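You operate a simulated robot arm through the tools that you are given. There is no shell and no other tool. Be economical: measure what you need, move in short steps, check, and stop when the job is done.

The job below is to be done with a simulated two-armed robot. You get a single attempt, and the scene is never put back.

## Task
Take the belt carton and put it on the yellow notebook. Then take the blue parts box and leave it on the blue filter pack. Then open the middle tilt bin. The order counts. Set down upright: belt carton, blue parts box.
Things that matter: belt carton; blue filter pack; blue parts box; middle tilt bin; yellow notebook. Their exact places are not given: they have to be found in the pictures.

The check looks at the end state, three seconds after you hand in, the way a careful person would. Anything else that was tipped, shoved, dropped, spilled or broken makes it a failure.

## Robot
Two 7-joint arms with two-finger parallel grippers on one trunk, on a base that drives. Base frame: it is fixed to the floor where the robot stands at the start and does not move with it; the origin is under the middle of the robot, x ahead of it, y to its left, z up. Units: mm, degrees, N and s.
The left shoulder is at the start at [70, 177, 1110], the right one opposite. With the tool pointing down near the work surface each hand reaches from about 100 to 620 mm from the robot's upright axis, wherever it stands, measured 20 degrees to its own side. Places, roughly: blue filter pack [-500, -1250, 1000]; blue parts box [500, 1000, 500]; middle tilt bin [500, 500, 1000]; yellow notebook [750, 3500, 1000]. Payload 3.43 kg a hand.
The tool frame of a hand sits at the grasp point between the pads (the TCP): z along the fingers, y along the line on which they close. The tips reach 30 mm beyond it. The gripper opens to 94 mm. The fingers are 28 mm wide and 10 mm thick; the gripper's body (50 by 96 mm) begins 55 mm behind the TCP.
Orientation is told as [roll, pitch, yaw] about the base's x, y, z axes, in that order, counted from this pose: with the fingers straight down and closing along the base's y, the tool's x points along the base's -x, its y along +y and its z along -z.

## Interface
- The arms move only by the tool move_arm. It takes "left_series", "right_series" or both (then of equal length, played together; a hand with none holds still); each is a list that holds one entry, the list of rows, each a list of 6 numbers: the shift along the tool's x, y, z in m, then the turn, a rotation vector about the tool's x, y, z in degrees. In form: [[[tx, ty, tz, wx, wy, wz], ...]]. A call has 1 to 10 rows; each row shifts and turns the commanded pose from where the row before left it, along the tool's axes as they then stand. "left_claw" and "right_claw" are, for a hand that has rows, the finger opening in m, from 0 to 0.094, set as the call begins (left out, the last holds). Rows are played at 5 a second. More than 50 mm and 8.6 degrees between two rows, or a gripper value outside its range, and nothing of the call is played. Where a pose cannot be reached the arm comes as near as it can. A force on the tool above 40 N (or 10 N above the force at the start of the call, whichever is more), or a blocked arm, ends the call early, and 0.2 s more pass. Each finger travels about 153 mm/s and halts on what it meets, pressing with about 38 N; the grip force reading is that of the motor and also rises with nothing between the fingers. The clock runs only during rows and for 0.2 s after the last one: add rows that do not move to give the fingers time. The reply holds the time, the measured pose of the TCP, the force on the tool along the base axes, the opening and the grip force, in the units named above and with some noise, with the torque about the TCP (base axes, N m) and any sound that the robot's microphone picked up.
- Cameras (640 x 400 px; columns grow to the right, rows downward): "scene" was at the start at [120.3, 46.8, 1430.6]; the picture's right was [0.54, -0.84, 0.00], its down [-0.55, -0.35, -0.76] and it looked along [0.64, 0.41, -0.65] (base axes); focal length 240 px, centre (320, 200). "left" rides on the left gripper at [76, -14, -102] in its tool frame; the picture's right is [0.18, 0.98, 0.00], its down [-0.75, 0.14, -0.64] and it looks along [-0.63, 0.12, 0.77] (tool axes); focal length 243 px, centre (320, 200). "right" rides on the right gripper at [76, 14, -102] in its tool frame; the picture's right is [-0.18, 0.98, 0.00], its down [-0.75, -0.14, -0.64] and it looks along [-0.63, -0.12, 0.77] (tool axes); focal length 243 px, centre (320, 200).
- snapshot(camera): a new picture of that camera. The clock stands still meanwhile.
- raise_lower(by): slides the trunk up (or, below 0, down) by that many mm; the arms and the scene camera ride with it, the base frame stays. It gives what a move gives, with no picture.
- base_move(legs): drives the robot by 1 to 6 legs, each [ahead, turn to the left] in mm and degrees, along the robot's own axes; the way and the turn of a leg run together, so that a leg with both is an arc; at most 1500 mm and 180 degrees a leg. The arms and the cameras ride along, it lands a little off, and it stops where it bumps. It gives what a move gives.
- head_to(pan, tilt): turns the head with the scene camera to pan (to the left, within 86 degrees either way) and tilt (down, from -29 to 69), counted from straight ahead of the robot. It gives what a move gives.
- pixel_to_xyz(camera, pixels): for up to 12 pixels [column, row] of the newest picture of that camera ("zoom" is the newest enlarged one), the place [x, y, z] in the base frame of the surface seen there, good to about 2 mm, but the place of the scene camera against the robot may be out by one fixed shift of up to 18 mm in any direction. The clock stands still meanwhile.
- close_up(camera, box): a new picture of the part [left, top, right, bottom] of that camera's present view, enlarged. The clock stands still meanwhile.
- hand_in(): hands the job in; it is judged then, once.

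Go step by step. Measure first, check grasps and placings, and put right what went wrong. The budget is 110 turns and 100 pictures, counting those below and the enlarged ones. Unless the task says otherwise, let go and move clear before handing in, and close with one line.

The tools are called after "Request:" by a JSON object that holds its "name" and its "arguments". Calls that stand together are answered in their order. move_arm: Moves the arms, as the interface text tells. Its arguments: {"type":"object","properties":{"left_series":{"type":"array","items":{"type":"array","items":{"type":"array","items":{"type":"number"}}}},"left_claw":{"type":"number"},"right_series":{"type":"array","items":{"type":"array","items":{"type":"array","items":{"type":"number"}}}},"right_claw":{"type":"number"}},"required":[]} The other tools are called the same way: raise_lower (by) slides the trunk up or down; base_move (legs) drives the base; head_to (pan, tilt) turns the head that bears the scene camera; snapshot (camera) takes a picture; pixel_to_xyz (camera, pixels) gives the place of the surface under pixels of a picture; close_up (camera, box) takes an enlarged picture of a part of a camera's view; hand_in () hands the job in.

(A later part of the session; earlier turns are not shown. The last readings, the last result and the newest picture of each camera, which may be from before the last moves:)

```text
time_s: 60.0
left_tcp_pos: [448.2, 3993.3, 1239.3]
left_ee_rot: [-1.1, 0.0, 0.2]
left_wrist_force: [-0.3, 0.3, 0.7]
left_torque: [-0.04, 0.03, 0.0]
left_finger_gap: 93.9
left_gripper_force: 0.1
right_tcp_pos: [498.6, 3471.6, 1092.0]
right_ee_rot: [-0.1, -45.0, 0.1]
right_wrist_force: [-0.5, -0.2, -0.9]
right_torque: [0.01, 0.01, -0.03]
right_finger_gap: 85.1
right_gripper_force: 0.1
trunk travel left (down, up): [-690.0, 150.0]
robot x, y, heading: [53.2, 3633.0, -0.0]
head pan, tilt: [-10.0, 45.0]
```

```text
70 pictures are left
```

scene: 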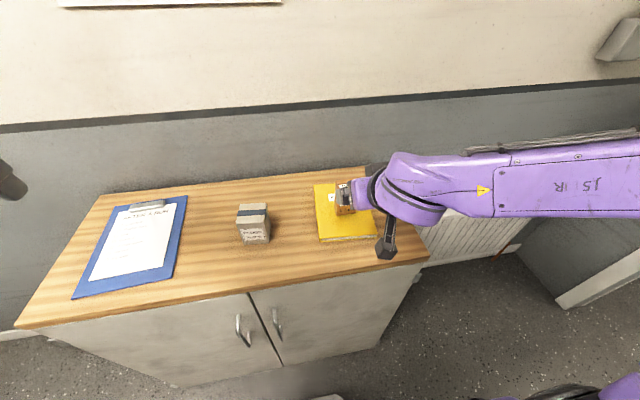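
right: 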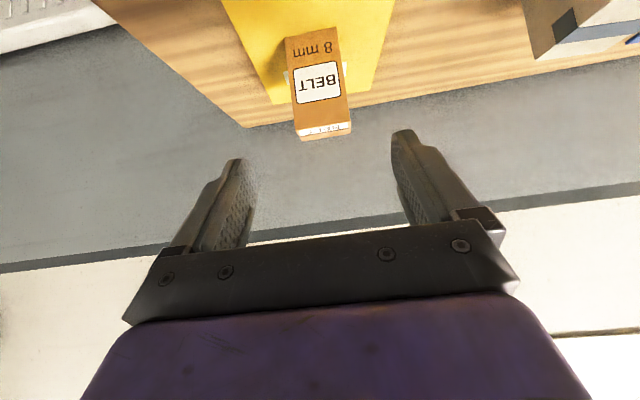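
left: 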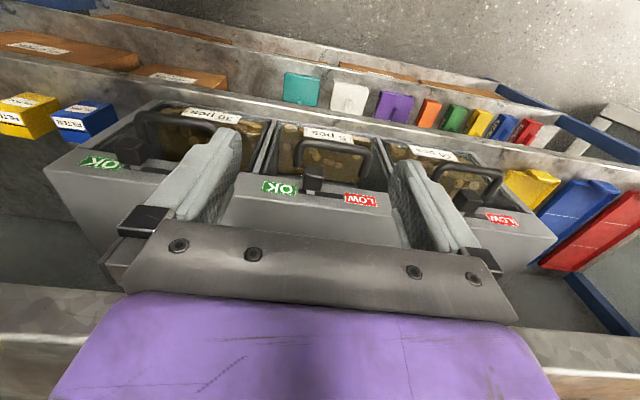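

The belt carton stands upright on the notebook. I'll tuck the right hand, back off and drive back through the doorway.

Request:
{"name": "move_arm", "arguments": {"right_series": [[[0.02, 0.02, -0.02, 0, 0, 0], [0.02, 0.02, -0.02, 0, 0, 0], [0, 0.02, 0, 0, 0, 0], [0, 0.02, 0, 0, 0, 0], [0, 0, 0, 0, 0, 0]]]}}

Request:
{"name": "base_move", "arguments": {"legs": [[-180, 0], [0, -90], [1450, 0]]}}

Request:
{"name": "head_to", "arguments": {"pan": 0, "tilt": 30}}

Request:
{"name": "snapshot", "arguments": {"camera": "scene"}}

```text
time_s: 61.2
left_tcp_pos: [448.2, 3990.8, 1239.3]
left_ee_rot: [-1.1, 0.0, 0.3]
left_wrist_force: [-0.1, 0.0, -0.1]
left_torque: [0.0, -0.03, 0.02]
left_finger_gap: 94.1
left_gripper_force: 0.1
right_tcp_pos: [440.6, 3551.0, 1092.8]
right_ee_rot: [0.0, -44.9, -0.1]
right_wrist_force: [-0.3, 0.3, -0.8]
right_torque: [0.03, -0.01, -0.01]
right_finger_gap: 85.0
right_gripper_force: 0.0
trunk travel left (down, up): [-690.0, 150.0]
robot x, y, heading: [49.1, 3631.1, -0.1]
head pan, tilt: [-10.0, 45.0]
```

```text
time_s: 73.2
left_tcp_pos: [219.2, 1794.6, 1239.0]
left_ee_rot: [-1.0, 0.0, -90.3]
left_wrist_force: [0.2, 0.3, 1.4]
left_torque: [0.03, 0.02, -0.02]
left_finger_gap: 94.0
left_gripper_force: 0.0
right_tcp_pos: [-220.0, 1804.3, 1092.4]
right_ee_rot: [-0.1, -44.9, -90.6]
right_wrist_force: [-0.2, -0.1, -0.2]
right_torque: [0.01, 0.0, -0.01]
right_finger_gap: 85.1
right_gripper_force: 0.0
trunk travel left (down, up): [-690.0, 150.0]
robot x, y, heading: [-136.3, 2195.6, -90.3]
head pan, tilt: [-10.0, 45.0]
```

```text
time_s: 74.0
left_tcp_pos: [219.9, 1794.3, 1239.6]
left_ee_rot: [-1.1, 0.0, -90.3]
left_wrist_force: [-0.2, -0.1, 0.5]
left_torque: [-0.02, -0.02, 0.0]
left_finger_gap: 94.2
left_gripper_force: 0.1
right_tcp_pos: [-219.8, 1804.6, 1091.3]
right_ee_rot: [-0.1, -45.0, -90.5]
right_wrist_force: [-0.3, -0.4, -0.3]
right_torque: [0.01, 0.01, 0.01]
right_finger_gap: 84.9
right_gripper_force: 0.1
trunk travel left (down, up): [-690.0, 150.0]
robot x, y, heading: [-139.5, 2200.7, -90.3]
head pan, tilt: [0.0, 30.0]
```

```text
69 pictures are left
```

scene: 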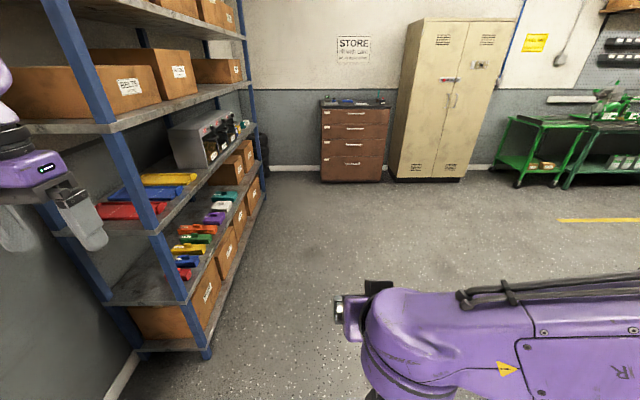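

The store is clear. I'll drive to about (−250, 1000), face the rack and inspect the parts boxes.

Request:
{"name": "base_move", "arguments": {"legs": [[0, -5], [1200, 0], [0, 95]]}}

Request:
{"name": "head_to", "arguments": {"pan": 0, "tilt": 48}}

Request:
{"name": "snapshot", "arguments": {"camera": "scene"}}

```text
time_s: 84.8
left_tcp_pos: [140.4, 1359.1, 1239.0]
left_ee_rot: [-1.0, 0.0, 2.6]
left_wrist_force: [0.7, 0.1, 0.0]
left_torque: [-0.04, 0.02, -0.02]
left_finger_gap: 93.9
left_gripper_force: 0.1
right_tcp_pos: [152.0, 919.0, 1092.1]
right_ee_rot: [-0.1, -44.9, 2.4]
right_wrist_force: [-0.2, 0.5, -0.7]
right_torque: [-0.01, -0.01, 0.0]
right_finger_gap: 85.3
right_gripper_force: 0.1
trunk travel left (down, up): [-690.0, 150.0]
robot x, y, heading: [-241.5, 985.1, 2.2]
head pan, tilt: [0.0, 30.0]
```

```text
time_s: 85.6
left_tcp_pos: [139.7, 1359.7, 1239.3]
left_ee_rot: [-1.1, 0.0, 2.6]
left_wrist_force: [0.0, -0.4, -0.7]
left_torque: [0.01, -0.02, 0.0]
left_finger_gap: 93.7
left_gripper_force: 0.0
right_tcp_pos: [151.3, 920.1, 1092.5]
right_ee_rot: [0.0, -45.0, 2.4]
right_wrist_force: [0.6, 0.7, -0.4]
right_torque: [0.02, 0.02, 0.02]
right_finger_gap: 85.2
right_gripper_force: 0.1
trunk travel left (down, up): [-690.0, 150.0]
robot x, y, heading: [-243.8, 984.1, 2.3]
head pan, tilt: [0.0, 48.0]
```

```text
68 pictures are left
```

scene: 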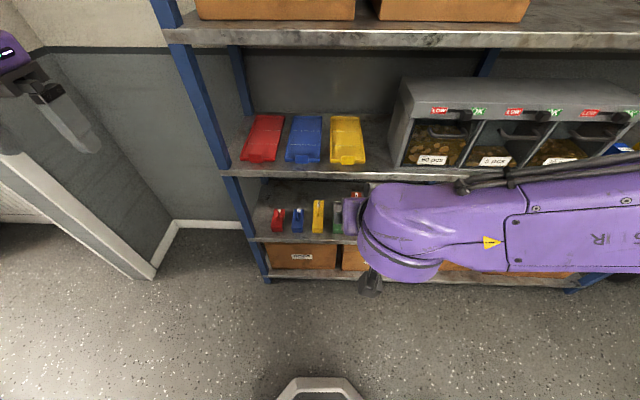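

I'll measure the small blue box at (298,220) and the ledges around it.

Request:
{"name": "close_up", "arguments": {"camera": "scene", "box": [240, 180, 370, 262]}}

Request:
{"name": "pixel_to_xyz", "arguments": {"camera": "scene", "pixels": [[300, 178], [300, 168], [300, 190], [298, 236], [298, 240], [300, 276], [224, 170], [245, 240], [350, 176], [240, 205]]}}

```text
4.88 times, centred on (305, 221) of scene
```

zoom: 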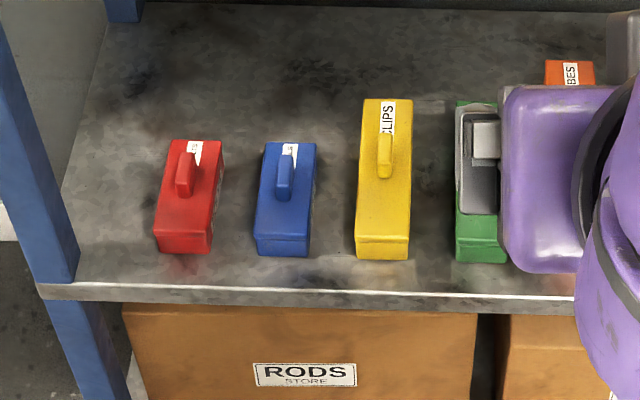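

```text
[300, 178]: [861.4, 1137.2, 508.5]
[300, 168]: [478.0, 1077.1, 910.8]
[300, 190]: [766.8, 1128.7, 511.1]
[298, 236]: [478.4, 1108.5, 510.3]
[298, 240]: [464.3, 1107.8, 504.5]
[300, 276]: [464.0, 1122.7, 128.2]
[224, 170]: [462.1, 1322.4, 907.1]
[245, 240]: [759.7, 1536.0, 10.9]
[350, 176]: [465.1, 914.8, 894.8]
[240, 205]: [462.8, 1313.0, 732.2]
```

Request:
{"name": "pixel_to_xyz", "arguments": {"camera": "zoom", "pixels": [[285, 160], [284, 190], [265, 145], [316, 145], [256, 234], [308, 238], [282, 254], [278, 175], [291, 172], [210, 150], [358, 200], [284, 198]]}}

```text
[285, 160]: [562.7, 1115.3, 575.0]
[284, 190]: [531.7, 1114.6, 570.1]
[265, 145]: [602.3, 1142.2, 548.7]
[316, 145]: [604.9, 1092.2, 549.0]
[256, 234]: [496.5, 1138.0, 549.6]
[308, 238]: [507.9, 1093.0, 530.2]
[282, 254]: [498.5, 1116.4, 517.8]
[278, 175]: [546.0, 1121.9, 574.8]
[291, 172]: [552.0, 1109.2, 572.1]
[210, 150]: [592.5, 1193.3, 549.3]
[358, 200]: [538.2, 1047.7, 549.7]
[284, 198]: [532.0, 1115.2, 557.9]
```

The blue box spans x 497–605, y 1092–1142, true top ~539 with a handle up to ~565, on the ledge at 500. I'll stand at about (0,1222) to use the right hand, so first reposition.

Request:
{"name": "base_move", "arguments": {"legs": [[0, 42.7], [337, 0], [0, -45]]}}

```text
time_s: 91.8
left_tcp_pos: [394.4, 1585.1, 1238.5]
left_ee_rot: [-1.0, 0.1, 0.5]
left_wrist_force: [-0.1, -0.7, 0.2]
left_torque: [0.0, -0.02, 0.0]
left_finger_gap: 93.9
left_gripper_force: 0.0
right_tcp_pos: [388.9, 1145.3, 1091.7]
right_ee_rot: [-0.1, -44.8, 0.1]
right_wrist_force: [0.3, 0.0, 0.5]
right_torque: [0.0, -0.01, -0.01]
right_finger_gap: 85.3
right_gripper_force: 0.0
trunk travel left (down, up): [-690.0, 150.0]
robot x, y, heading: [-0.3, 1226.1, 0.4]
head pan, tilt: [0.0, 48.0]
```

Position is good. I'll lower the trunk by 430 mm; the hands stay in front of the shelf edge (x 466).

Request:
{"name": "raise_lower", "arguments": {"by": -430}}

Request:
{"name": "snapshot", "arguments": {"camera": "right"}}

Request:
{"name": "snapshot", "arguments": {"camera": "scene"}}

```text
refused: -430 is not a number from -400 to 400
```

```text
66 pictures are left
```

right: 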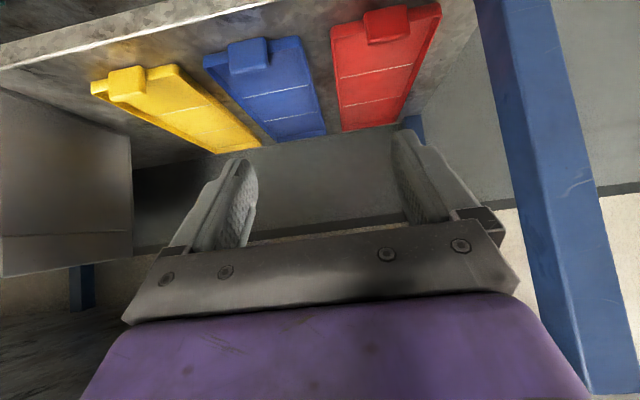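

```text
65 pictures are left
```

scene: 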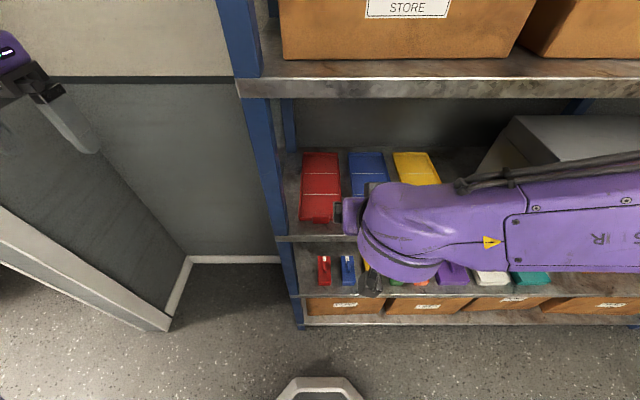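

The limit is 400 per call, so I'll lower in two steps.

Request:
{"name": "raise_lower", "arguments": {"by": -380}}

Request:
{"name": "raise_lower", "arguments": {"by": -50}}

Request:
{"name": "snapshot", "arguments": {"camera": "right"}}

Request:
{"name": "snapshot", "arguments": {"camera": "scene"}}

```text
time_s: 95.5
left_tcp_pos: [394.3, 1585.5, 859.7]
left_ee_rot: [-1.0, 0.2, 0.4]
left_wrist_force: [0.9, -0.4, -0.3]
left_torque: [0.0, 0.03, 0.01]
left_finger_gap: 94.2
left_gripper_force: 0.1
right_tcp_pos: [390.2, 1145.0, 711.3]
right_ee_rot: [-0.1, -45.0, 0.1]
right_wrist_force: [0.2, 0.4, -0.3]
right_torque: [0.0, 0.01, -0.02]
right_finger_gap: 84.8
right_gripper_force: 0.1
trunk travel left (down, up): [-310.0, 530.0]
robot x, y, heading: [-5.9, 1220.1, 0.3]
head pan, tilt: [0.0, 48.0]
```

```text
time_s: 96.4
left_tcp_pos: [393.4, 1586.0, 808.6]
left_ee_rot: [-1.0, 0.1, 0.4]
left_wrist_force: [0.5, 0.1, -0.3]
left_torque: [0.01, -0.01, 0.02]
left_finger_gap: 93.9
left_gripper_force: 0.0
right_tcp_pos: [389.2, 1146.2, 661.4]
right_ee_rot: [-0.1, -44.8, 0.0]
right_wrist_force: [-0.4, -0.2, -0.1]
right_torque: [0.0, -0.01, -0.02]
right_finger_gap: 85.3
right_gripper_force: 0.1
trunk travel left (down, up): [-260.0, 580.0]
robot x, y, heading: [-0.1, 1224.7, 0.4]
head pan, tilt: [0.0, 48.0]
```

```text
64 pictures are left
```

right: 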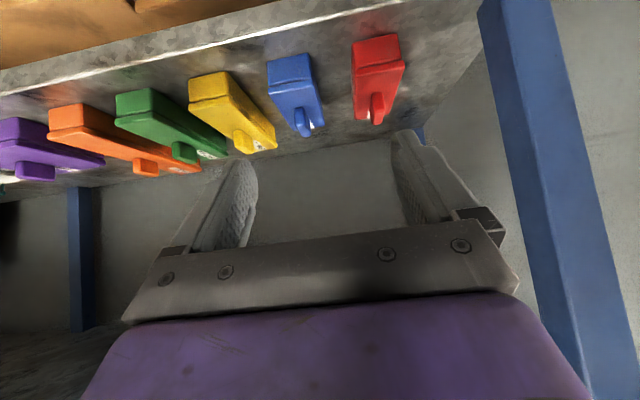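

```text
63 pictures are left
```

scene: 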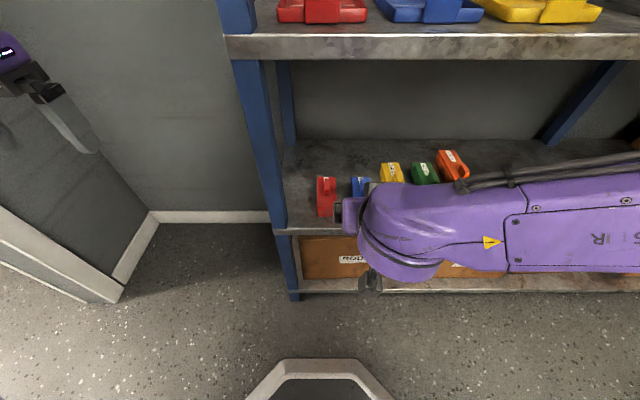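

Request:
{"name": "close_up", "arguments": {"camera": "right", "box": [180, 20, 420, 170]}}

```text
2.67 times, centred on (300, 95) of right
```

zoom: 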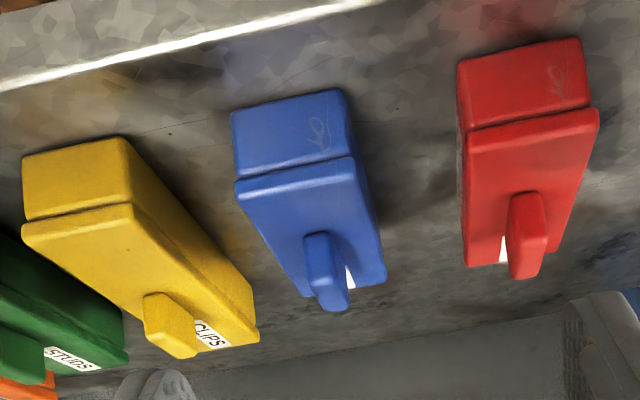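

Request:
{"name": "pixel_to_xyz", "arguments": {"camera": "zoom", "pixels": [[240, 186], [350, 162], [236, 118], [338, 95], [300, 200], [308, 240], [335, 238], [325, 300], [310, 292], [378, 280], [465, 150], [140, 210]]}}

```text
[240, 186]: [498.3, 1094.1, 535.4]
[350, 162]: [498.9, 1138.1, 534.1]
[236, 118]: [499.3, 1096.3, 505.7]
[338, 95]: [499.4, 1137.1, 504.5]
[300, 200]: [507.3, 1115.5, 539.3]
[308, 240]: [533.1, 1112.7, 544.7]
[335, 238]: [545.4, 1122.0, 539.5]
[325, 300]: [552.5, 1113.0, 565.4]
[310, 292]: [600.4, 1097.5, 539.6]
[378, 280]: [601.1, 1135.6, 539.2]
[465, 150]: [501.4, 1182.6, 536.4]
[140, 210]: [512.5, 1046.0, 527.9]
```

The blue box measures x 498–603, y 1093–1140, z 500–540. I'll move over it at z≈620 first.

Request:
{"name": "move_arm", "arguments": {"right_series": [[[-0.0171, -0.006, 0.0287, 0, 0, 0], [-0.0171, -0.006, 0.0287, 0, 0, 0], [-0.0171, -0.006, 0.0287, 0, 0, 0], [-0.0171, -0.006, 0.0287, 0, 0, 0], [-0.0171, -0.006, 0.0287, 0, 0, 0], [0, 0, 0, 0, 0, 0]]]}}

Request:
{"name": "snapshot", "arguments": {"camera": "right"}}

Request:
{"name": "snapshot", "arguments": {"camera": "scene"}}

```text
time_s: 97.8
left_tcp_pos: [394.0, 1585.2, 809.1]
left_ee_rot: [-1.0, 0.1, 0.4]
left_wrist_force: [0.3, 0.3, 0.3]
left_torque: [0.01, 0.0, -0.01]
left_finger_gap: 93.9
left_gripper_force: 0.0
right_tcp_pos: [550.9, 1116.4, 620.6]
right_ee_rot: [-0.1, -44.9, 0.3]
right_wrist_force: [0.5, -0.2, 0.3]
right_torque: [0.0, -0.01, -0.01]
right_finger_gap: 84.9
right_gripper_force: 0.1
trunk travel left (down, up): [-260.0, 580.0]
robot x, y, heading: [-4.1, 1219.6, 0.3]
head pan, tilt: [0.0, 48.0]
```

```text
61 pictures are left
```

right: 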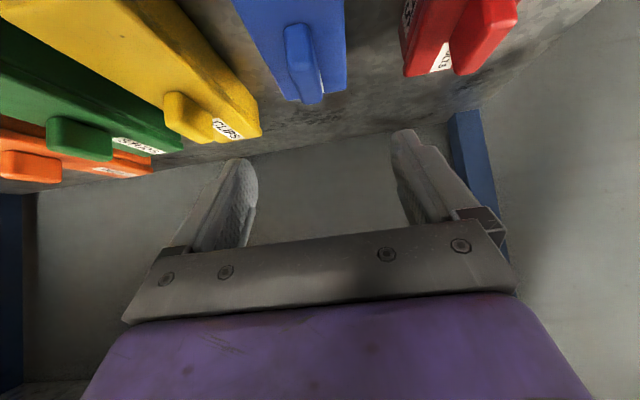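

```text
60 pictures are left
```

scene: 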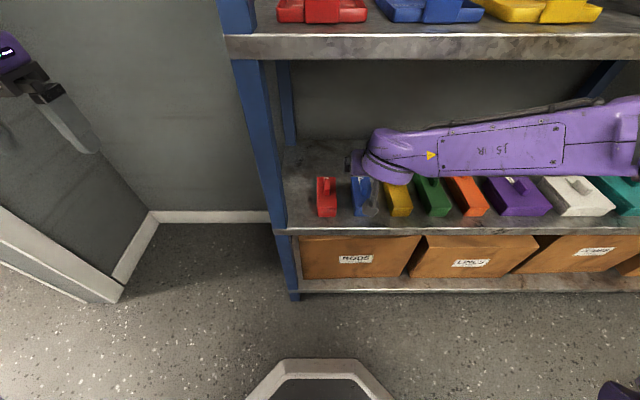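

I'll check the forearm height before descending.

Request:
{"name": "pixel_to_xyz", "arguments": {"camera": "scene", "pixels": [[390, 135], [390, 182], [375, 150], [400, 180], [440, 172], [500, 170], [550, 168], [450, 140], [600, 130], [625, 160], [370, 190], [430, 155]]}}

```text
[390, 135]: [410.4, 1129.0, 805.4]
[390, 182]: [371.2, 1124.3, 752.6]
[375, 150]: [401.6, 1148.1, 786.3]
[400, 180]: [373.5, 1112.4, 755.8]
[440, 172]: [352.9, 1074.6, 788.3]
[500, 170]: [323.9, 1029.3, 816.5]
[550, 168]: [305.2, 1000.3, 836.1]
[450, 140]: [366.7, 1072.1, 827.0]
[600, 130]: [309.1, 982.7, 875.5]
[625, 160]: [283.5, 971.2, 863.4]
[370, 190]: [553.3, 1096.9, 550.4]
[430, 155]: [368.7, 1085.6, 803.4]
```

The forearm is outside the rack (x<410), so it is safe to descend.

Request:
{"name": "move_arm", "arguments": {"right_series": [[[0.015, 0, 0.015, 0, 0, 0], [0.015, 0, 0.015, 0, 0, 0], [0.015, 0, 0.015, 0, 0, 0], [0.0147, 0, 0.0147, 0, 0, 0], [0, 0, 0, 0, 0, 0]]]}}

Request:
{"name": "snapshot", "arguments": {"camera": "right"}}

```text
time_s: 99.0
left_tcp_pos: [393.9, 1584.5, 808.7]
left_ee_rot: [-1.0, 0.1, 0.4]
left_wrist_force: [0.3, 0.3, 0.2]
left_torque: [0.01, -0.04, 0.0]
left_finger_gap: 94.1
left_gripper_force: 0.0
right_tcp_pos: [551.7, 1116.3, 537.4]
right_ee_rot: [-0.1, -44.8, 0.1]
right_wrist_force: [0.1, -1.0, 0.2]
right_torque: [0.0, -0.05, 0.02]
right_finger_gap: 85.1
right_gripper_force: 0.0
trunk travel left (down, up): [-260.0, 580.0]
robot x, y, heading: [-5.5, 1224.3, 0.2]
head pan, tilt: [0.0, 48.0]
```

```text
59 pictures are left
```

right: 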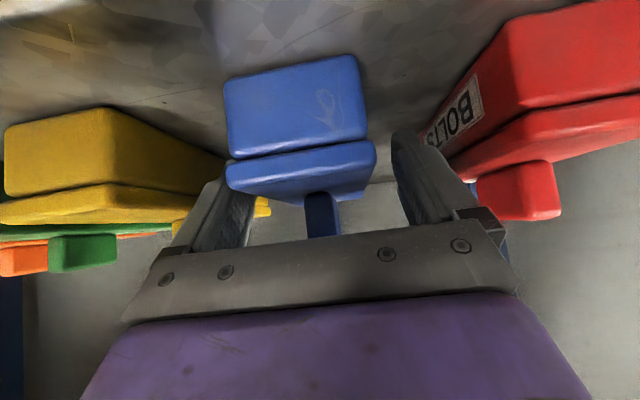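

The box is between the fingers. I'll close and lift a little.

Request:
{"name": "move_arm", "arguments": {"right_series": [[[0.0014, 0, 0.0014, 0, 0, 0], [0, 0, 0, 0, 0, 0], [0, 0, 0, 0, 0, 0], [0, 0, 0, 0, 0, 0], [0, 0, 0, 0, 0, 0]]], "right_claw": 0.03}}

Request:
{"name": "move_arm", "arguments": {"right_series": [[[-0.011, 0, -0.011, 0, 0, 0], [-0.014, 0, -0.014, 0, 0, 0], [-0.014, 0, -0.014, 0, 0, 0], [0, 0, 0, 0, 0, 0]]]}}

Request:
{"name": "snapshot", "arguments": {"camera": "right"}}

Request:
{"name": "snapshot", "arguments": {"camera": "scene"}}

```text
time_s: 100.2
left_tcp_pos: [393.2, 1586.0, 809.6]
left_ee_rot: [-1.0, 0.0, 0.4]
left_wrist_force: [0.0, 0.1, 0.1]
left_torque: [0.0, 0.01, 0.03]
left_finger_gap: 93.8
left_gripper_force: 0.0
right_tcp_pos: [550.2, 1116.8, 535.2]
right_ee_rot: [-0.1, -45.0, 0.1]
right_wrist_force: [5.1, 1.0, 11.2]
right_torque: [0.08, 0.42, 0.0]
right_finger_gap: 53.3
right_gripper_force: 38.2
trunk travel left (down, up): [-260.0, 580.0]
robot x, y, heading: [-1.4, 1220.8, -0.1]
head pan, tilt: [0.0, 48.0]
```

```text
time_s: 101.2
left_tcp_pos: [394.1, 1585.6, 808.3]
left_ee_rot: [-0.9, 0.1, 0.4]
left_wrist_force: [0.5, 0.1, 0.4]
left_torque: [-0.04, 0.0, -0.01]
left_finger_gap: 93.9
left_gripper_force: 0.0
right_tcp_pos: [552.0, 1116.3, 590.3]
right_ee_rot: [0.0, -44.8, 0.2]
right_wrist_force: [0.8, 0.6, -1.3]
right_torque: [0.0, -0.01, -0.02]
right_finger_gap: 53.6
right_gripper_force: 37.7
trunk travel left (down, up): [-260.0, 580.0]
robot x, y, heading: [-4.3, 1221.8, 0.4]
head pan, tilt: [0.0, 48.0]
```

```text
58 pictures are left
```

right: 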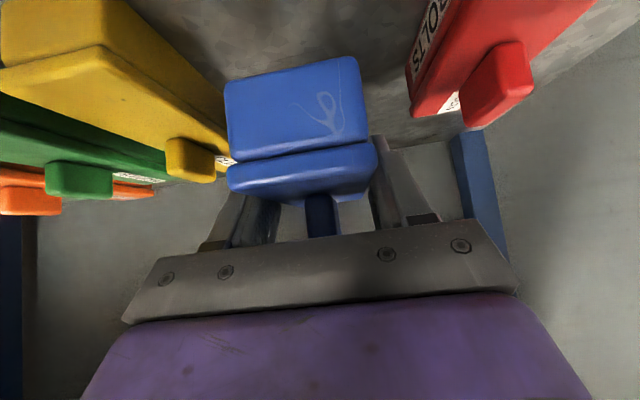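

```text
57 pictures are left
```

scene: 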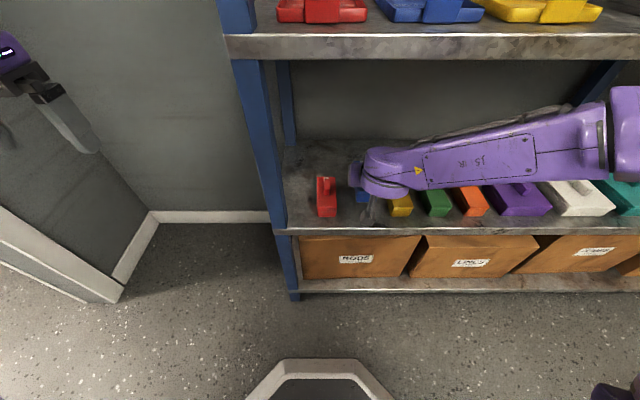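

Held level with the ledge clear. I'll withdraw the hand, back the base off, then raise the trunk.

Request:
{"name": "move_arm", "arguments": {"right_series": [[[0.021, 0, -0.028, 0, 0, 0], [0.021, 0, -0.028, 0, 0, 0], [0.021, 0, -0.024, 0, 0, 0], [0.021, 0, -0.021, 0, 0, 0], [0.021, 0, -0.021, 0, 0, 0], [0, 0, 0, 0, 0, 0]]]}}

Request:
{"name": "base_move", "arguments": {"legs": [[-400, 0]]}}

Request:
{"name": "raise_lower", "arguments": {"by": 400}}

Request:
{"name": "raise_lower", "arguments": {"by": 60}}

Request:
{"name": "snapshot", "arguments": {"camera": "right"}}

```text
time_s: 102.6
left_tcp_pos: [394.0, 1584.9, 809.4]
left_ee_rot: [-1.0, 0.0, 0.4]
left_wrist_force: [0.3, -0.2, 0.4]
left_torque: [0.03, -0.02, 0.01]
left_finger_gap: 94.0
left_gripper_force: 0.1
right_tcp_pos: [400.3, 1121.9, 605.2]
right_ee_rot: [-0.2, -44.8, 0.1]
right_wrist_force: [0.1, 0.1, -2.2]
right_torque: [-0.01, -0.03, 0.0]
right_finger_gap: 53.3
right_gripper_force: 37.8
right hand out of reach, approached as far as the arm can: row 5
trunk travel left (down, up): [-260.0, 580.0]
robot x, y, heading: [-2.5, 1224.0, 0.1]
head pan, tilt: [0.0, 48.0]
```

```text
time_s: 105.1
left_tcp_pos: [-8.2, 1583.4, 808.3]
left_ee_rot: [-0.9, 0.1, 0.1]
left_wrist_force: [0.5, -0.2, -0.7]
left_torque: [-0.03, -0.03, 0.02]
left_finger_gap: 93.9
left_gripper_force: 0.1
right_tcp_pos: [-3.4, 1118.5, 604.5]
right_ee_rot: [-0.1, -44.8, -0.2]
right_wrist_force: [0.0, 0.2, -1.8]
right_torque: [0.03, -0.05, 0.01]
right_finger_gap: 53.6
right_gripper_force: 38.3
trunk travel left (down, up): [-260.0, 580.0]
robot x, y, heading: [-407.9, 1218.4, -0.4]
head pan, tilt: [0.0, 48.0]
```

```text
time_s: 109.0
left_tcp_pos: [-8.3, 1581.4, 1209.0]
left_ee_rot: [-1.1, 0.1, 0.2]
left_wrist_force: [0.0, 0.1, 0.2]
left_torque: [0.01, -0.01, -0.02]
left_finger_gap: 94.3
left_gripper_force: 0.0
right_tcp_pos: [-2.5, 1120.4, 1004.2]
right_ee_rot: [-0.1, -44.9, -0.2]
right_wrist_force: [0.1, -0.2, -1.4]
right_torque: [0.04, 0.0, -0.03]
right_finger_gap: 53.7
right_gripper_force: 38.0
trunk travel left (down, up): [-660.0, 180.0]
robot x, y, heading: [-405.5, 1222.9, -0.2]
head pan, tilt: [0.0, 48.0]
```

```text
time_s: 110.0
left_tcp_pos: [-7.7, 1582.5, 1269.6]
left_ee_rot: [-1.1, 0.1, 0.2]
left_wrist_force: [0.1, 0.5, 0.2]
left_torque: [0.03, 0.01, 0.01]
left_finger_gap: 94.0
left_gripper_force: 0.0
right_tcp_pos: [-2.2, 1118.5, 1063.6]
right_ee_rot: [-0.1, -44.8, -0.2]
right_wrist_force: [0.1, -0.3, -1.9]
right_torque: [-0.02, -0.01, -0.01]
right_finger_gap: 53.6
right_gripper_force: 38.0
trunk travel left (down, up): [-720.0, 120.0]
robot x, y, heading: [-407.0, 1221.0, -0.3]
head pan, tilt: [0.0, 48.0]
```

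```text
56 pictures are left
```

right: 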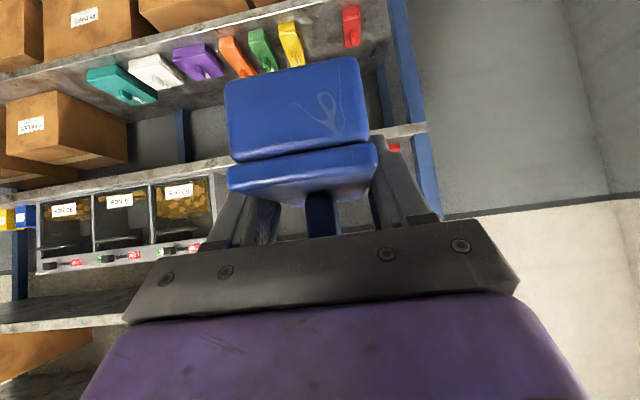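

The box is held well. I'll turn to face −y and drive toward the cabinet, then look.

Request:
{"name": "base_move", "arguments": {"legs": [[0, -90], [1450, 0]]}}

Request:
{"name": "head_to", "arguments": {"pan": 0, "tilt": 35}}

Request:
{"name": "snapshot", "arguments": {"camera": "scene"}}

```text
time_s: 121.0
left_tcp_pos: [-52.1, -648.3, 1268.3]
left_ee_rot: [-1.1, 0.1, -90.1]
left_wrist_force: [-0.1, -0.7, 0.6]
left_torque: [-0.01, 0.01, 0.04]
left_finger_gap: 94.1
left_gripper_force: 0.0
right_tcp_pos: [-515.4, -651.6, 1065.2]
right_ee_rot: [-0.1, -44.8, -90.4]
right_wrist_force: [0.1, 0.1, -1.8]
right_torque: [-0.02, 0.02, 0.01]
right_finger_gap: 53.5
right_gripper_force: 37.9
trunk travel left (down, up): [-720.0, 120.0]
robot x, y, heading: [-411.3, -247.7, -90.4]
head pan, tilt: [0.0, 48.0]
```

```text
time_s: 121.8
left_tcp_pos: [-50.5, -648.1, 1268.8]
left_ee_rot: [-1.1, 0.1, -90.2]
left_wrist_force: [0.3, 0.6, 0.5]
left_torque: [-0.02, -0.02, -0.03]
left_finger_gap: 94.3
left_gripper_force: 0.0
right_tcp_pos: [-514.1, -650.6, 1064.3]
right_ee_rot: [0.0, -44.8, -90.6]
right_wrist_force: [-0.2, 0.0, -0.7]
right_torque: [0.0, -0.01, -0.05]
right_finger_gap: 53.6
right_gripper_force: 38.4
trunk travel left (down, up): [-720.0, 120.0]
robot x, y, heading: [-407.0, -246.6, -90.7]
head pan, tilt: [0.0, 35.0]
```

```text
55 pictures are left
```

scene: 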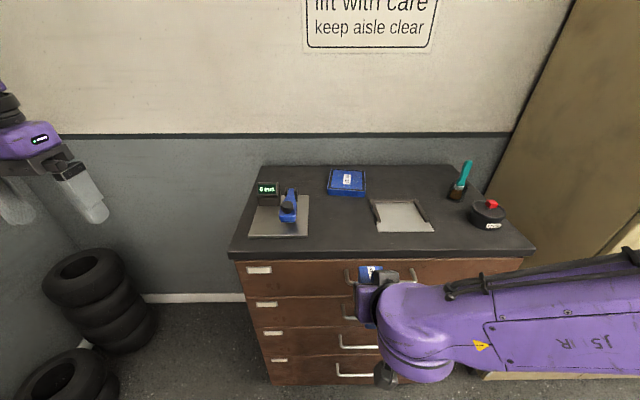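

Request:
{"name": "close_up", "arguments": {"camera": "scene", "box": [240, 150, 450, 281]}}

```text
3.05 times, centred on (345, 216) of scene
```

zoom: 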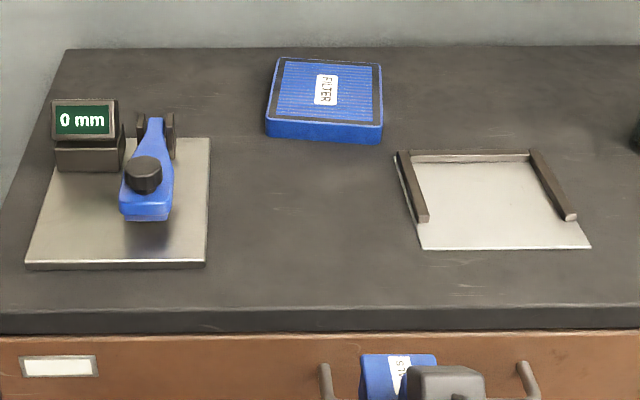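

Request:
{"name": "pixel_to_xyz", "arguments": {"camera": "zoom", "pixels": [[278, 61], [380, 66], [381, 124], [268, 119], [325, 95], [300, 138], [378, 142], [146, 160], [170, 120], [85, 110], [425, 215], [300, 315]]}}

```text
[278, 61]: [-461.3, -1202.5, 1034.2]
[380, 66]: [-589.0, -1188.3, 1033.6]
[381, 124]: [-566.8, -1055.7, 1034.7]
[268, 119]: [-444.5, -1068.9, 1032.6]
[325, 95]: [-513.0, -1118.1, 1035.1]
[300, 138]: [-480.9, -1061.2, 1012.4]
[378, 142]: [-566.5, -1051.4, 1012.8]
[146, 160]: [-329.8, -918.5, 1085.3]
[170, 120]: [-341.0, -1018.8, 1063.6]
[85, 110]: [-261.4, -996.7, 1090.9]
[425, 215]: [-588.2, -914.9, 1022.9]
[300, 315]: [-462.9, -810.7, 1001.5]
```

The filter pack centre is about (−515,−1127), 125×135, true top ≈1024. I'll raise slightly, advance 150 mm and look down at the base's clearance to the cabinet.

Request:
{"name": "raise_lower", "arguments": {"by": 60}}

Request:
{"name": "base_move", "arguments": {"legs": [[150, 0.6]]}}

Request:
{"name": "head_to", "arguments": {"pan": 0, "tilt": 69}}

Request:
{"name": "snapshot", "arguments": {"camera": "scene"}}

```text
time_s: 122.8
left_tcp_pos: [-51.0, -647.8, 1329.7]
left_ee_rot: [-1.2, 0.0, -90.2]
left_wrist_force: [0.4, 0.6, 0.1]
left_torque: [0.0, 0.0, 0.01]
left_finger_gap: 94.1
left_gripper_force: 0.0
right_tcp_pos: [-515.9, -651.3, 1124.5]
right_ee_rot: [-0.1, -44.8, -90.6]
right_wrist_force: [0.1, 0.2, -1.6]
right_torque: [-0.01, -0.03, -0.03]
right_finger_gap: 53.3
right_gripper_force: 37.6
trunk travel left (down, up): [-780.0, 60.0]
robot x, y, heading: [-411.7, -246.6, -90.2]
head pan, tilt: [0.0, 35.0]
```

```text
time_s: 124.2
left_tcp_pos: [-46.2, -788.4, 1330.3]
left_ee_rot: [-1.1, -0.1, -89.5]
left_wrist_force: [-0.2, 0.6, -0.7]
left_torque: [0.01, 0.0, 0.0]
left_finger_gap: 93.9
left_gripper_force: 0.0
right_tcp_pos: [-510.0, -797.0, 1125.9]
right_ee_rot: [-0.1, -44.9, -89.8]
right_wrist_force: [-0.4, 0.2, -1.9]
right_torque: [0.02, 0.01, 0.01]
right_finger_gap: 53.7
right_gripper_force: 37.9
trunk travel left (down, up): [-780.0, 60.0]
robot x, y, heading: [-410.5, -395.8, -89.6]
head pan, tilt: [0.0, 35.0]
```

```text
time_s: 125.2
left_tcp_pos: [-46.0, -791.2, 1328.5]
left_ee_rot: [-1.2, 0.0, -89.5]
left_wrist_force: [-0.1, 0.1, 1.1]
left_torque: [-0.04, 0.01, 0.01]
left_finger_gap: 94.1
left_gripper_force: 0.1
right_tcp_pos: [-510.7, -799.1, 1124.2]
right_ee_rot: [-0.1, -44.7, -89.8]
right_wrist_force: [-0.1, 0.8, -0.8]
right_torque: [0.01, 0.03, 0.0]
right_finger_gap: 53.4
right_gripper_force: 37.8
trunk travel left (down, up): [-780.0, 60.0]
robot x, y, heading: [-409.8, -394.6, -89.4]
head pan, tilt: [0.0, 68.8]
```

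```text
53 pictures are left
```

scene: 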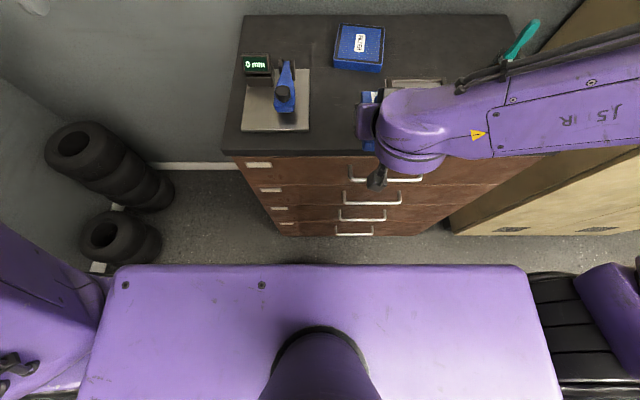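

Request:
{"name": "pixel_to_xyz", "arguments": {"camera": "scene", "pixels": [[320, 272], [320, 262], [370, 203], [355, 233], [360, 217], [300, 236], [372, 182], [300, 155]]}}

```text
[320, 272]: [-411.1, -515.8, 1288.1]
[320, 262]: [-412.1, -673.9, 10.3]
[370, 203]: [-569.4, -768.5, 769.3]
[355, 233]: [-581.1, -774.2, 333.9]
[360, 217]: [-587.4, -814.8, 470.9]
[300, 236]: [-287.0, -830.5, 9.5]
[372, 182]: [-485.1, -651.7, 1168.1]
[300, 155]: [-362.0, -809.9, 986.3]
```

The floor is visible up to y=−674, so the base front reaches no farther than 279 mm. The handles end at y=−768, so I can advance 60 mm, then reach forward with the arm.

Request:
{"name": "base_move", "arguments": {"legs": [[60, 0]]}}

Request:
{"name": "head_to", "arguments": {"pan": 0, "tilt": 45}}

Request:
{"name": "move_arm", "arguments": {"right_series": [[[-0.027, 0, 0.027, 0, 0, 0], [-0.027, 0, 0.027, 0, 0, 0], [-0.027, 0, 0.027, 0, 0, 0], [-0.027, 0, 0.027, 0, 0, 0], [0, 0, 0, 0, 0, 0]]]}}

Request:
{"name": "snapshot", "arguments": {"camera": "right"}}

Request:
{"name": "snapshot", "arguments": {"camera": "scene"}}

```text
time_s: 126.1
left_tcp_pos: [-46.0, -841.1, 1332.6]
left_ee_rot: [-1.0, -0.5, -89.5]
left_wrist_force: [0.1, 0.8, 0.2]
left_torque: [-0.06, -0.01, 0.01]
left_finger_gap: 93.9
left_gripper_force: 0.0
right_tcp_pos: [-510.3, -851.5, 1128.1]
right_ee_rot: [-0.1, -45.3, -89.7]
right_wrist_force: [-0.1, 1.5, -1.5]
right_torque: [-0.02, -0.01, 0.01]
right_finger_gap: 53.4
right_gripper_force: 37.8
trunk travel left (down, up): [-780.0, 60.0]
robot x, y, heading: [-409.8, -453.7, -89.8]
head pan, tilt: [0.0, 68.8]
```

```text
time_s: 127.0
left_tcp_pos: [-45.1, -851.3, 1328.5]
left_ee_rot: [-1.0, 0.1, -89.6]
left_wrist_force: [-0.1, 0.2, 0.9]
left_torque: [0.05, 0.01, 0.01]
left_finger_gap: 93.7
left_gripper_force: 0.1
right_tcp_pos: [-509.9, -860.3, 1123.9]
right_ee_rot: [-0.1, -44.7, -89.7]
right_wrist_force: [0.8, -0.7, -1.6]
right_torque: [0.01, 0.01, 0.0]
right_finger_gap: 53.7
right_gripper_force: 38.3
trunk travel left (down, up): [-780.0, 60.0]
robot x, y, heading: [-408.0, -455.3, -89.7]
head pan, tilt: [0.0, 45.0]
```

```text
time_s: 128.2
left_tcp_pos: [-45.7, -849.5, 1328.5]
left_ee_rot: [-1.0, 0.0, -89.4]
left_wrist_force: [0.2, 0.4, -0.1]
left_torque: [-0.03, -0.03, -0.02]
left_finger_gap: 93.9
left_gripper_force: 0.1
right_tcp_pos: [-509.0, -1014.1, 1127.7]
right_ee_rot: [-0.1, -44.8, -89.6]
right_wrist_force: [0.4, 1.0, -1.2]
right_torque: [0.04, 0.03, 0.02]
right_finger_gap: 53.4
right_gripper_force: 38.5
trunk travel left (down, up): [-780.0, 60.0]
robot x, y, heading: [-409.1, -454.3, -89.6]
head pan, tilt: [0.0, 45.0]
```

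```text
52 pictures are left
```

right: 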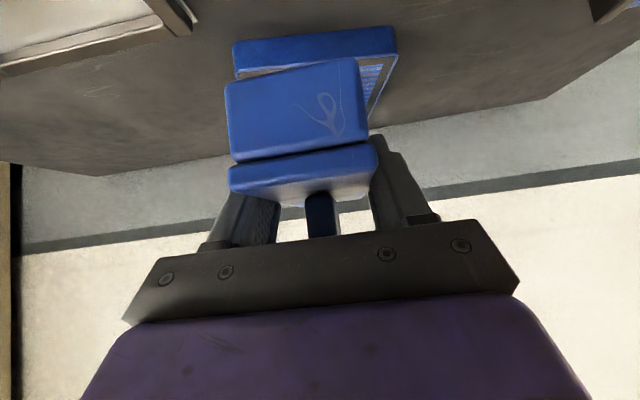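

```text
51 pictures are left
```

scene: 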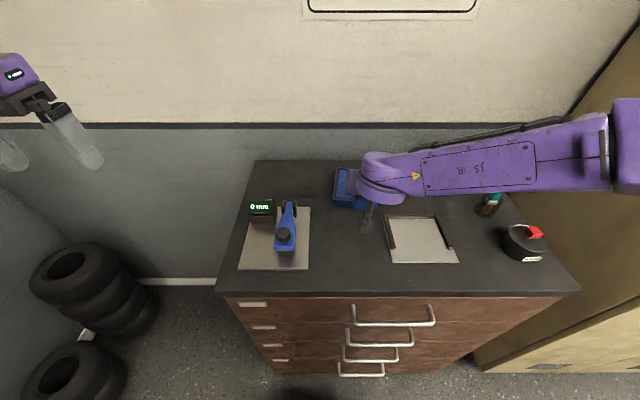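

Measuring the pack with the hand camera, and checking the forearm against the brush cup.

Request:
{"name": "pixel_to_xyz", "arguments": {"camera": "right", "pixels": [[236, 62], [390, 48], [232, 45], [376, 70], [238, 78], [370, 110], [392, 28], [300, 45], [180, 90]]}}

Request:
{"name": "pixel_to_xyz", "arguments": {"camera": "scene", "pixels": [[490, 200], [500, 190], [440, 190], [500, 188], [560, 185], [380, 200], [625, 180], [368, 215], [345, 180]]}}

```text
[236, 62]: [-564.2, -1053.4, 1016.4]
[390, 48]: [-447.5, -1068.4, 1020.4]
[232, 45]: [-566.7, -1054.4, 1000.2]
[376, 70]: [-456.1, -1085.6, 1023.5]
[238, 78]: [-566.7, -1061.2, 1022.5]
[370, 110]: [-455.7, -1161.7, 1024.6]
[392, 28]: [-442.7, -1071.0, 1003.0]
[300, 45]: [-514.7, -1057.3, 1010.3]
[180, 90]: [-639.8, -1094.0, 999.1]
```

```text
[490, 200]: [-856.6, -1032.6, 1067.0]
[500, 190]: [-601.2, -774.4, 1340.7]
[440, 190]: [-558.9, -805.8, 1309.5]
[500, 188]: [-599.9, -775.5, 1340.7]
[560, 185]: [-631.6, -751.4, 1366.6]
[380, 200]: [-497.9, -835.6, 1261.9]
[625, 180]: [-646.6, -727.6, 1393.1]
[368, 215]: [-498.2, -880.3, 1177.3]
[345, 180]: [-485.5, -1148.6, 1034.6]
```

The pack top is 1024, centred about (−513,−1128). I'll move 112 mm further forward.

Request:
{"name": "move_arm", "arguments": {"right_series": [[[-0.0264, -0.0015, 0.0264, 0, 0, 0], [-0.0264, -0.0015, 0.0264, 0, 0, 0], [-0.0264, -0.0015, 0.0264, 0, 0, 0], [0, 0, 0, 0, 0, 0]]]}}

```text
time_s: 129.2
left_tcp_pos: [-45.8, -850.2, 1330.8]
left_ee_rot: [-1.1, 0.0, -89.5]
left_wrist_force: [0.3, 0.0, -0.1]
left_torque: [0.03, 0.0, 0.01]
left_finger_gap: 94.0
left_gripper_force: 0.0
right_tcp_pos: [-513.8, -1124.7, 1123.9]
right_ee_rot: [-0.1, -44.9, -89.7]
right_wrist_force: [-0.8, -0.3, -1.6]
right_torque: [0.02, -0.01, 0.04]
right_finger_gap: 53.5
right_gripper_force: 38.4
trunk travel left (down, up): [-780.0, 60.0]
robot x, y, heading: [-410.2, -453.2, -89.8]
head pan, tilt: [0.0, 45.0]
```

Reachable. I'll lower to just above the pack (TCP ≈1063; contact expected ≈1059).

Request:
{"name": "move_arm", "arguments": {"right_series": [[[0.012, 0, 0.012, 0, 0, 0], [0.012, 0, 0.012, 0, 0, 0], [0.011, 0, 0.011, 0, 0, 0], [0.008, 0, 0.008, 0, 0, 0], [0, 0, 0, 0, 0, 0]]]}}

Request:
{"name": "snapshot", "arguments": {"camera": "right"}}

Request:
{"name": "snapshot", "arguments": {"camera": "scene"}}

```text
time_s: 130.4
left_tcp_pos: [-46.2, -849.8, 1329.3]
left_ee_rot: [-1.0, -0.1, -89.5]
left_wrist_force: [-0.3, 0.4, 0.4]
left_torque: [0.03, -0.02, -0.02]
left_finger_gap: 93.9
left_gripper_force: 0.1
right_tcp_pos: [-513.0, -1124.6, 1062.7]
right_ee_rot: [-0.1, -44.8, -89.6]
right_wrist_force: [0.5, 0.4, -1.1]
right_torque: [0.0, 0.02, -0.01]
right_finger_gap: 53.5
right_gripper_force: 38.3
trunk travel left (down, up): [-780.0, 60.0]
robot x, y, heading: [-409.4, -453.3, -89.8]
head pan, tilt: [0.0, 45.0]
```

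```text
50 pictures are left
```

right: 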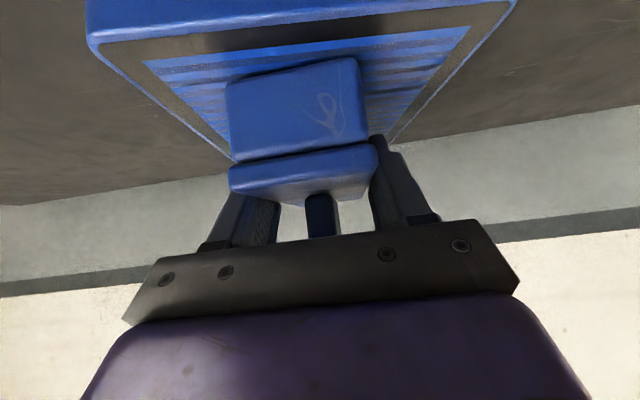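

```text
49 pictures are left
```

scene: 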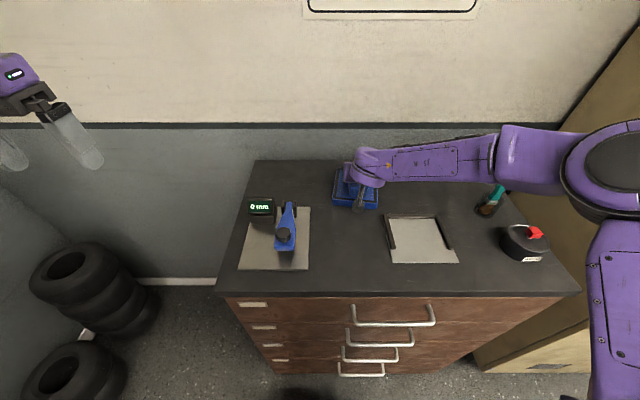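

Well centred. I'll nudge down to contact.

Request:
{"name": "move_arm", "arguments": {"right_series": [[[0.0014, 0, 0.0014, 0, 0, 0], [0, 0, 0, 0, 0, 0]]]}}

Request:
{"name": "move_arm", "arguments": {"right_series": [[[0.0009, 0, 0.0009, 0, 0, 0], [0, 0, 0, 0, 0, 0]]]}}

```text
time_s: 131.0
left_tcp_pos: [-45.0, -851.1, 1330.3]
left_ee_rot: [-1.0, 0.0, -89.5]
left_wrist_force: [-0.1, -0.7, 0.1]
left_torque: [-0.03, -0.03, -0.02]
left_finger_gap: 93.8
left_gripper_force: 0.0
right_tcp_pos: [-512.8, -1124.3, 1060.7]
right_ee_rot: [-0.3, -44.7, -89.7]
right_wrist_force: [0.5, -0.2, -1.8]
right_torque: [0.03, 0.0, 0.03]
right_finger_gap: 53.5
right_gripper_force: 38.4
trunk travel left (down, up): [-780.0, 60.0]
robot x, y, heading: [-410.3, -453.4, -89.7]
head pan, tilt: [0.0, 45.0]
```

```text
time_s: 131.6
left_tcp_pos: [-46.7, -850.6, 1329.8]
left_ee_rot: [-0.9, 0.0, -89.6]
left_wrist_force: [0.3, 0.1, 0.8]
left_torque: [-0.02, -0.02, -0.01]
left_finger_gap: 94.0
left_gripper_force: 0.2
right_tcp_pos: [-512.2, -1123.3, 1060.2]
right_ee_rot: [0.0, -44.8, -89.8]
right_wrist_force: [0.1, -0.8, -0.5]
right_torque: [-0.13, -0.06, -0.02]
right_finger_gap: 53.6
right_gripper_force: 38.1
trunk travel left (down, up): [-780.0, 60.0]
robot x, y, heading: [-410.7, -454.6, -89.9]
head pan, tilt: [0.0, 45.0]
```

Request:
{"name": "move_arm", "arguments": {"right_series": [[[0.0009, 0, 0.0009, 0, 0, 0], [0, 0, 0, 0, 0, 0]]]}}

```text
time_s: 132.2
left_tcp_pos: [-46.4, -850.3, 1329.8]
left_ee_rot: [-1.1, 0.0, -89.4]
left_wrist_force: [0.0, -0.2, -0.7]
left_torque: [0.01, -0.02, -0.02]
left_finger_gap: 94.1
left_gripper_force: 0.1
right_tcp_pos: [-514.1, -1124.3, 1059.2]
right_ee_rot: [-0.1, -44.8, -89.7]
right_wrist_force: [0.4, -1.0, 5.1]
right_torque: [-0.35, -0.14, -0.03]
right_finger_gap: 53.4
right_gripper_force: 38.3
trunk travel left (down, up): [-780.0, 60.0]
robot x, y, heading: [-411.6, -455.3, -89.7]
head pan, tilt: [0.0, 45.0]
```

Contact (≈6 N). I'll release and retreat along the tool axis.

Request:
{"name": "move_arm", "arguments": {"right_series": [[[0, 0, 0, 0, 0, 0], [0, 0, 0, 0, 0, 0], [0, 0, 0, 0, 0, 0]]], "right_claw": 0.08}}

Request:
{"name": "move_arm", "arguments": {"right_series": [[[0, 0, -0.015, 0, 0, 0], [0, 0, -0.03, 0, 0, 0], [0, 0, -0.04, 0, 0, 0], [0, 0, -0.04, 0, 0, 0], [0, 0, -0.04, 0, 0, 0], [0, 0, 0, 0, 0, 0]]]}}

Request:
{"name": "snapshot", "arguments": {"camera": "right"}}

Request:
{"name": "snapshot", "arguments": {"camera": "scene"}}

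```text
time_s: 133.0
left_tcp_pos: [-45.7, -850.7, 1329.8]
left_ee_rot: [-1.0, 0.0, -89.5]
left_wrist_force: [0.8, 0.4, -0.2]
left_torque: [0.0, 0.03, 0.04]
left_finger_gap: 93.9
left_gripper_force: 0.0
right_tcp_pos: [-512.6, -1124.6, 1058.3]
right_ee_rot: [-0.1, -44.8, -89.6]
right_wrist_force: [0.0, -0.8, 0.1]
right_torque: [0.03, -0.01, 0.02]
right_finger_gap: 80.0
right_gripper_force: 0.0
trunk travel left (down, up): [-780.0, 60.0]
robot x, y, heading: [-411.8, -452.7, -89.6]
head pan, tilt: [0.0, 45.0]
```

```text
time_s: 134.4
left_tcp_pos: [-46.2, -851.0, 1329.5]
left_ee_rot: [-1.0, 0.0, -89.5]
left_wrist_force: [0.1, -0.5, 0.7]
left_torque: [0.01, 0.02, -0.02]
left_finger_gap: 94.0
left_gripper_force: 0.1
right_tcp_pos: [-512.6, -1006.2, 1175.2]
right_ee_rot: [0.0, -44.8, -89.8]
right_wrist_force: [-0.9, 0.3, -1.2]
right_torque: [-0.01, 0.01, 0.02]
right_finger_gap: 80.1
right_gripper_force: 0.0
trunk travel left (down, up): [-780.0, 60.0]
robot x, y, heading: [-407.3, -454.2, -89.8]
head pan, tilt: [0.0, 45.0]
```

```text
48 pictures are left
```

right: 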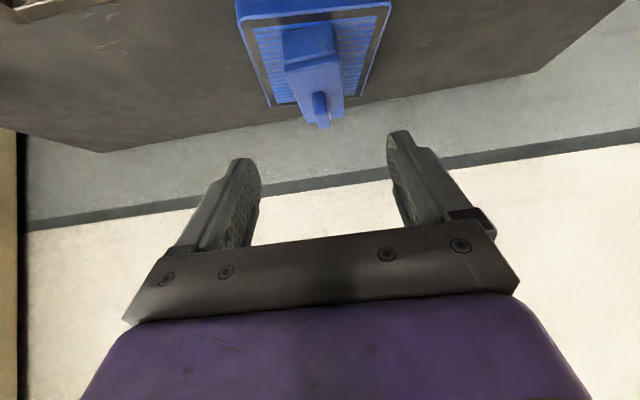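

```text
47 pictures are left
```

scene: 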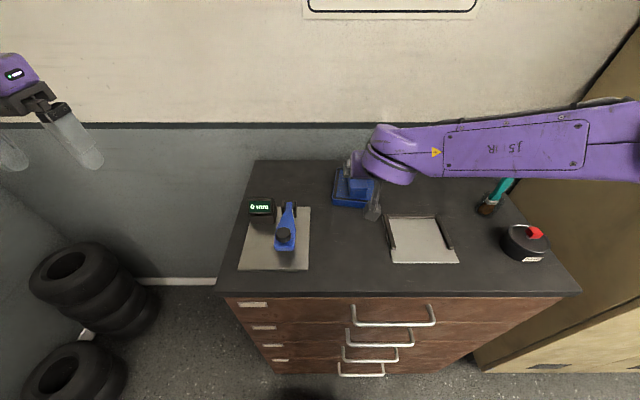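

The parts box stands upright on the filter pack. I'll retract the arm, back up along the same path to y≈600, and face the rack.

Request:
{"name": "move_arm", "arguments": {"right_series": [[[0.027, 0, -0.027, 0, 0, 0], [0.027, 0, -0.027, 0, 0, 0], [0.027, 0, -0.027, 0, 0, 0], [0.02, 0, -0.02, 0, 0, 0], [0, 0, 0, 0, 0, 0]]]}}

Request:
{"name": "base_move", "arguments": {"legs": [[-1060, 0], [0, 89.8]]}}

Request:
{"name": "head_to", "arguments": {"pan": 0, "tilt": 30}}

Request:
{"name": "snapshot", "arguments": {"camera": "scene"}}

```text
time_s: 135.6
left_tcp_pos: [-46.2, -851.2, 1329.6]
left_ee_rot: [-1.1, 0.0, -89.5]
left_wrist_force: [-1.0, -0.3, -0.2]
left_torque: [-0.04, -0.01, -0.02]
left_finger_gap: 94.0
left_gripper_force: 0.1
right_tcp_pos: [-515.1, -865.1, 1175.2]
right_ee_rot: [-0.2, -44.8, -89.8]
right_wrist_force: [-0.3, 1.2, -0.3]
right_torque: [-0.01, -0.01, 0.0]
right_finger_gap: 80.0
right_gripper_force: 0.1
trunk travel left (down, up): [-780.0, 60.0]
robot x, y, heading: [-409.6, -452.4, -89.6]
head pan, tilt: [0.0, 45.0]
```

```text
time_s: 145.1
left_tcp_pos: [-46.6, 1001.9, 1329.0]
left_ee_rot: [-1.0, 0.0, 4.0]
left_wrist_force: [0.7, 0.1, -0.7]
left_torque: [-0.02, -0.03, 0.01]
left_finger_gap: 93.9
left_gripper_force: 0.0
right_tcp_pos: [-4.1, 534.4, 1176.2]
right_ee_rot: [-0.1, -44.9, 3.8]
right_wrist_force: [-0.7, 0.2, -0.3]
right_torque: [0.01, 0.02, -0.01]
right_finger_gap: 80.1
right_gripper_force: 0.0
trunk travel left (down, up): [-780.0, 60.0]
robot x, y, heading: [-417.6, 616.3, 3.9]
head pan, tilt: [0.0, 45.0]
```

```text
time_s: 145.8
left_tcp_pos: [-46.0, 1000.8, 1329.5]
left_ee_rot: [-1.1, 0.0, 4.1]
left_wrist_force: [-0.5, 0.4, 0.4]
left_torque: [-0.03, 0.0, -0.06]
left_finger_gap: 94.1
left_gripper_force: 0.2
right_tcp_pos: [-2.9, 536.3, 1177.4]
right_ee_rot: [-0.1, -44.8, 3.9]
right_wrist_force: [0.2, -0.6, 0.8]
right_torque: [0.0, -0.03, 0.0]
right_finger_gap: 80.2
right_gripper_force: 0.1
trunk travel left (down, up): [-780.0, 60.0]
robot x, y, heading: [-418.6, 614.3, 3.7]
head pan, tilt: [0.0, 30.0]
```

```text
46 pictures are left
```

scene: 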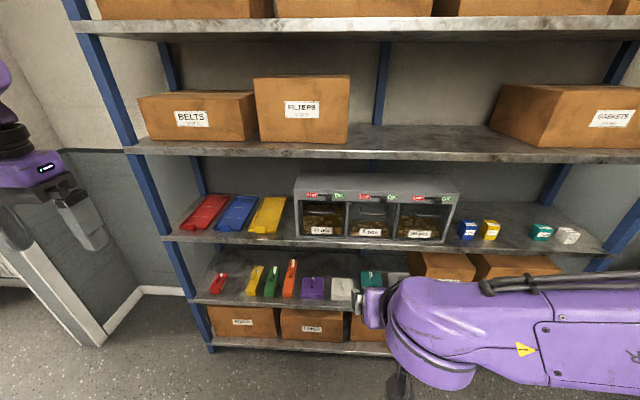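

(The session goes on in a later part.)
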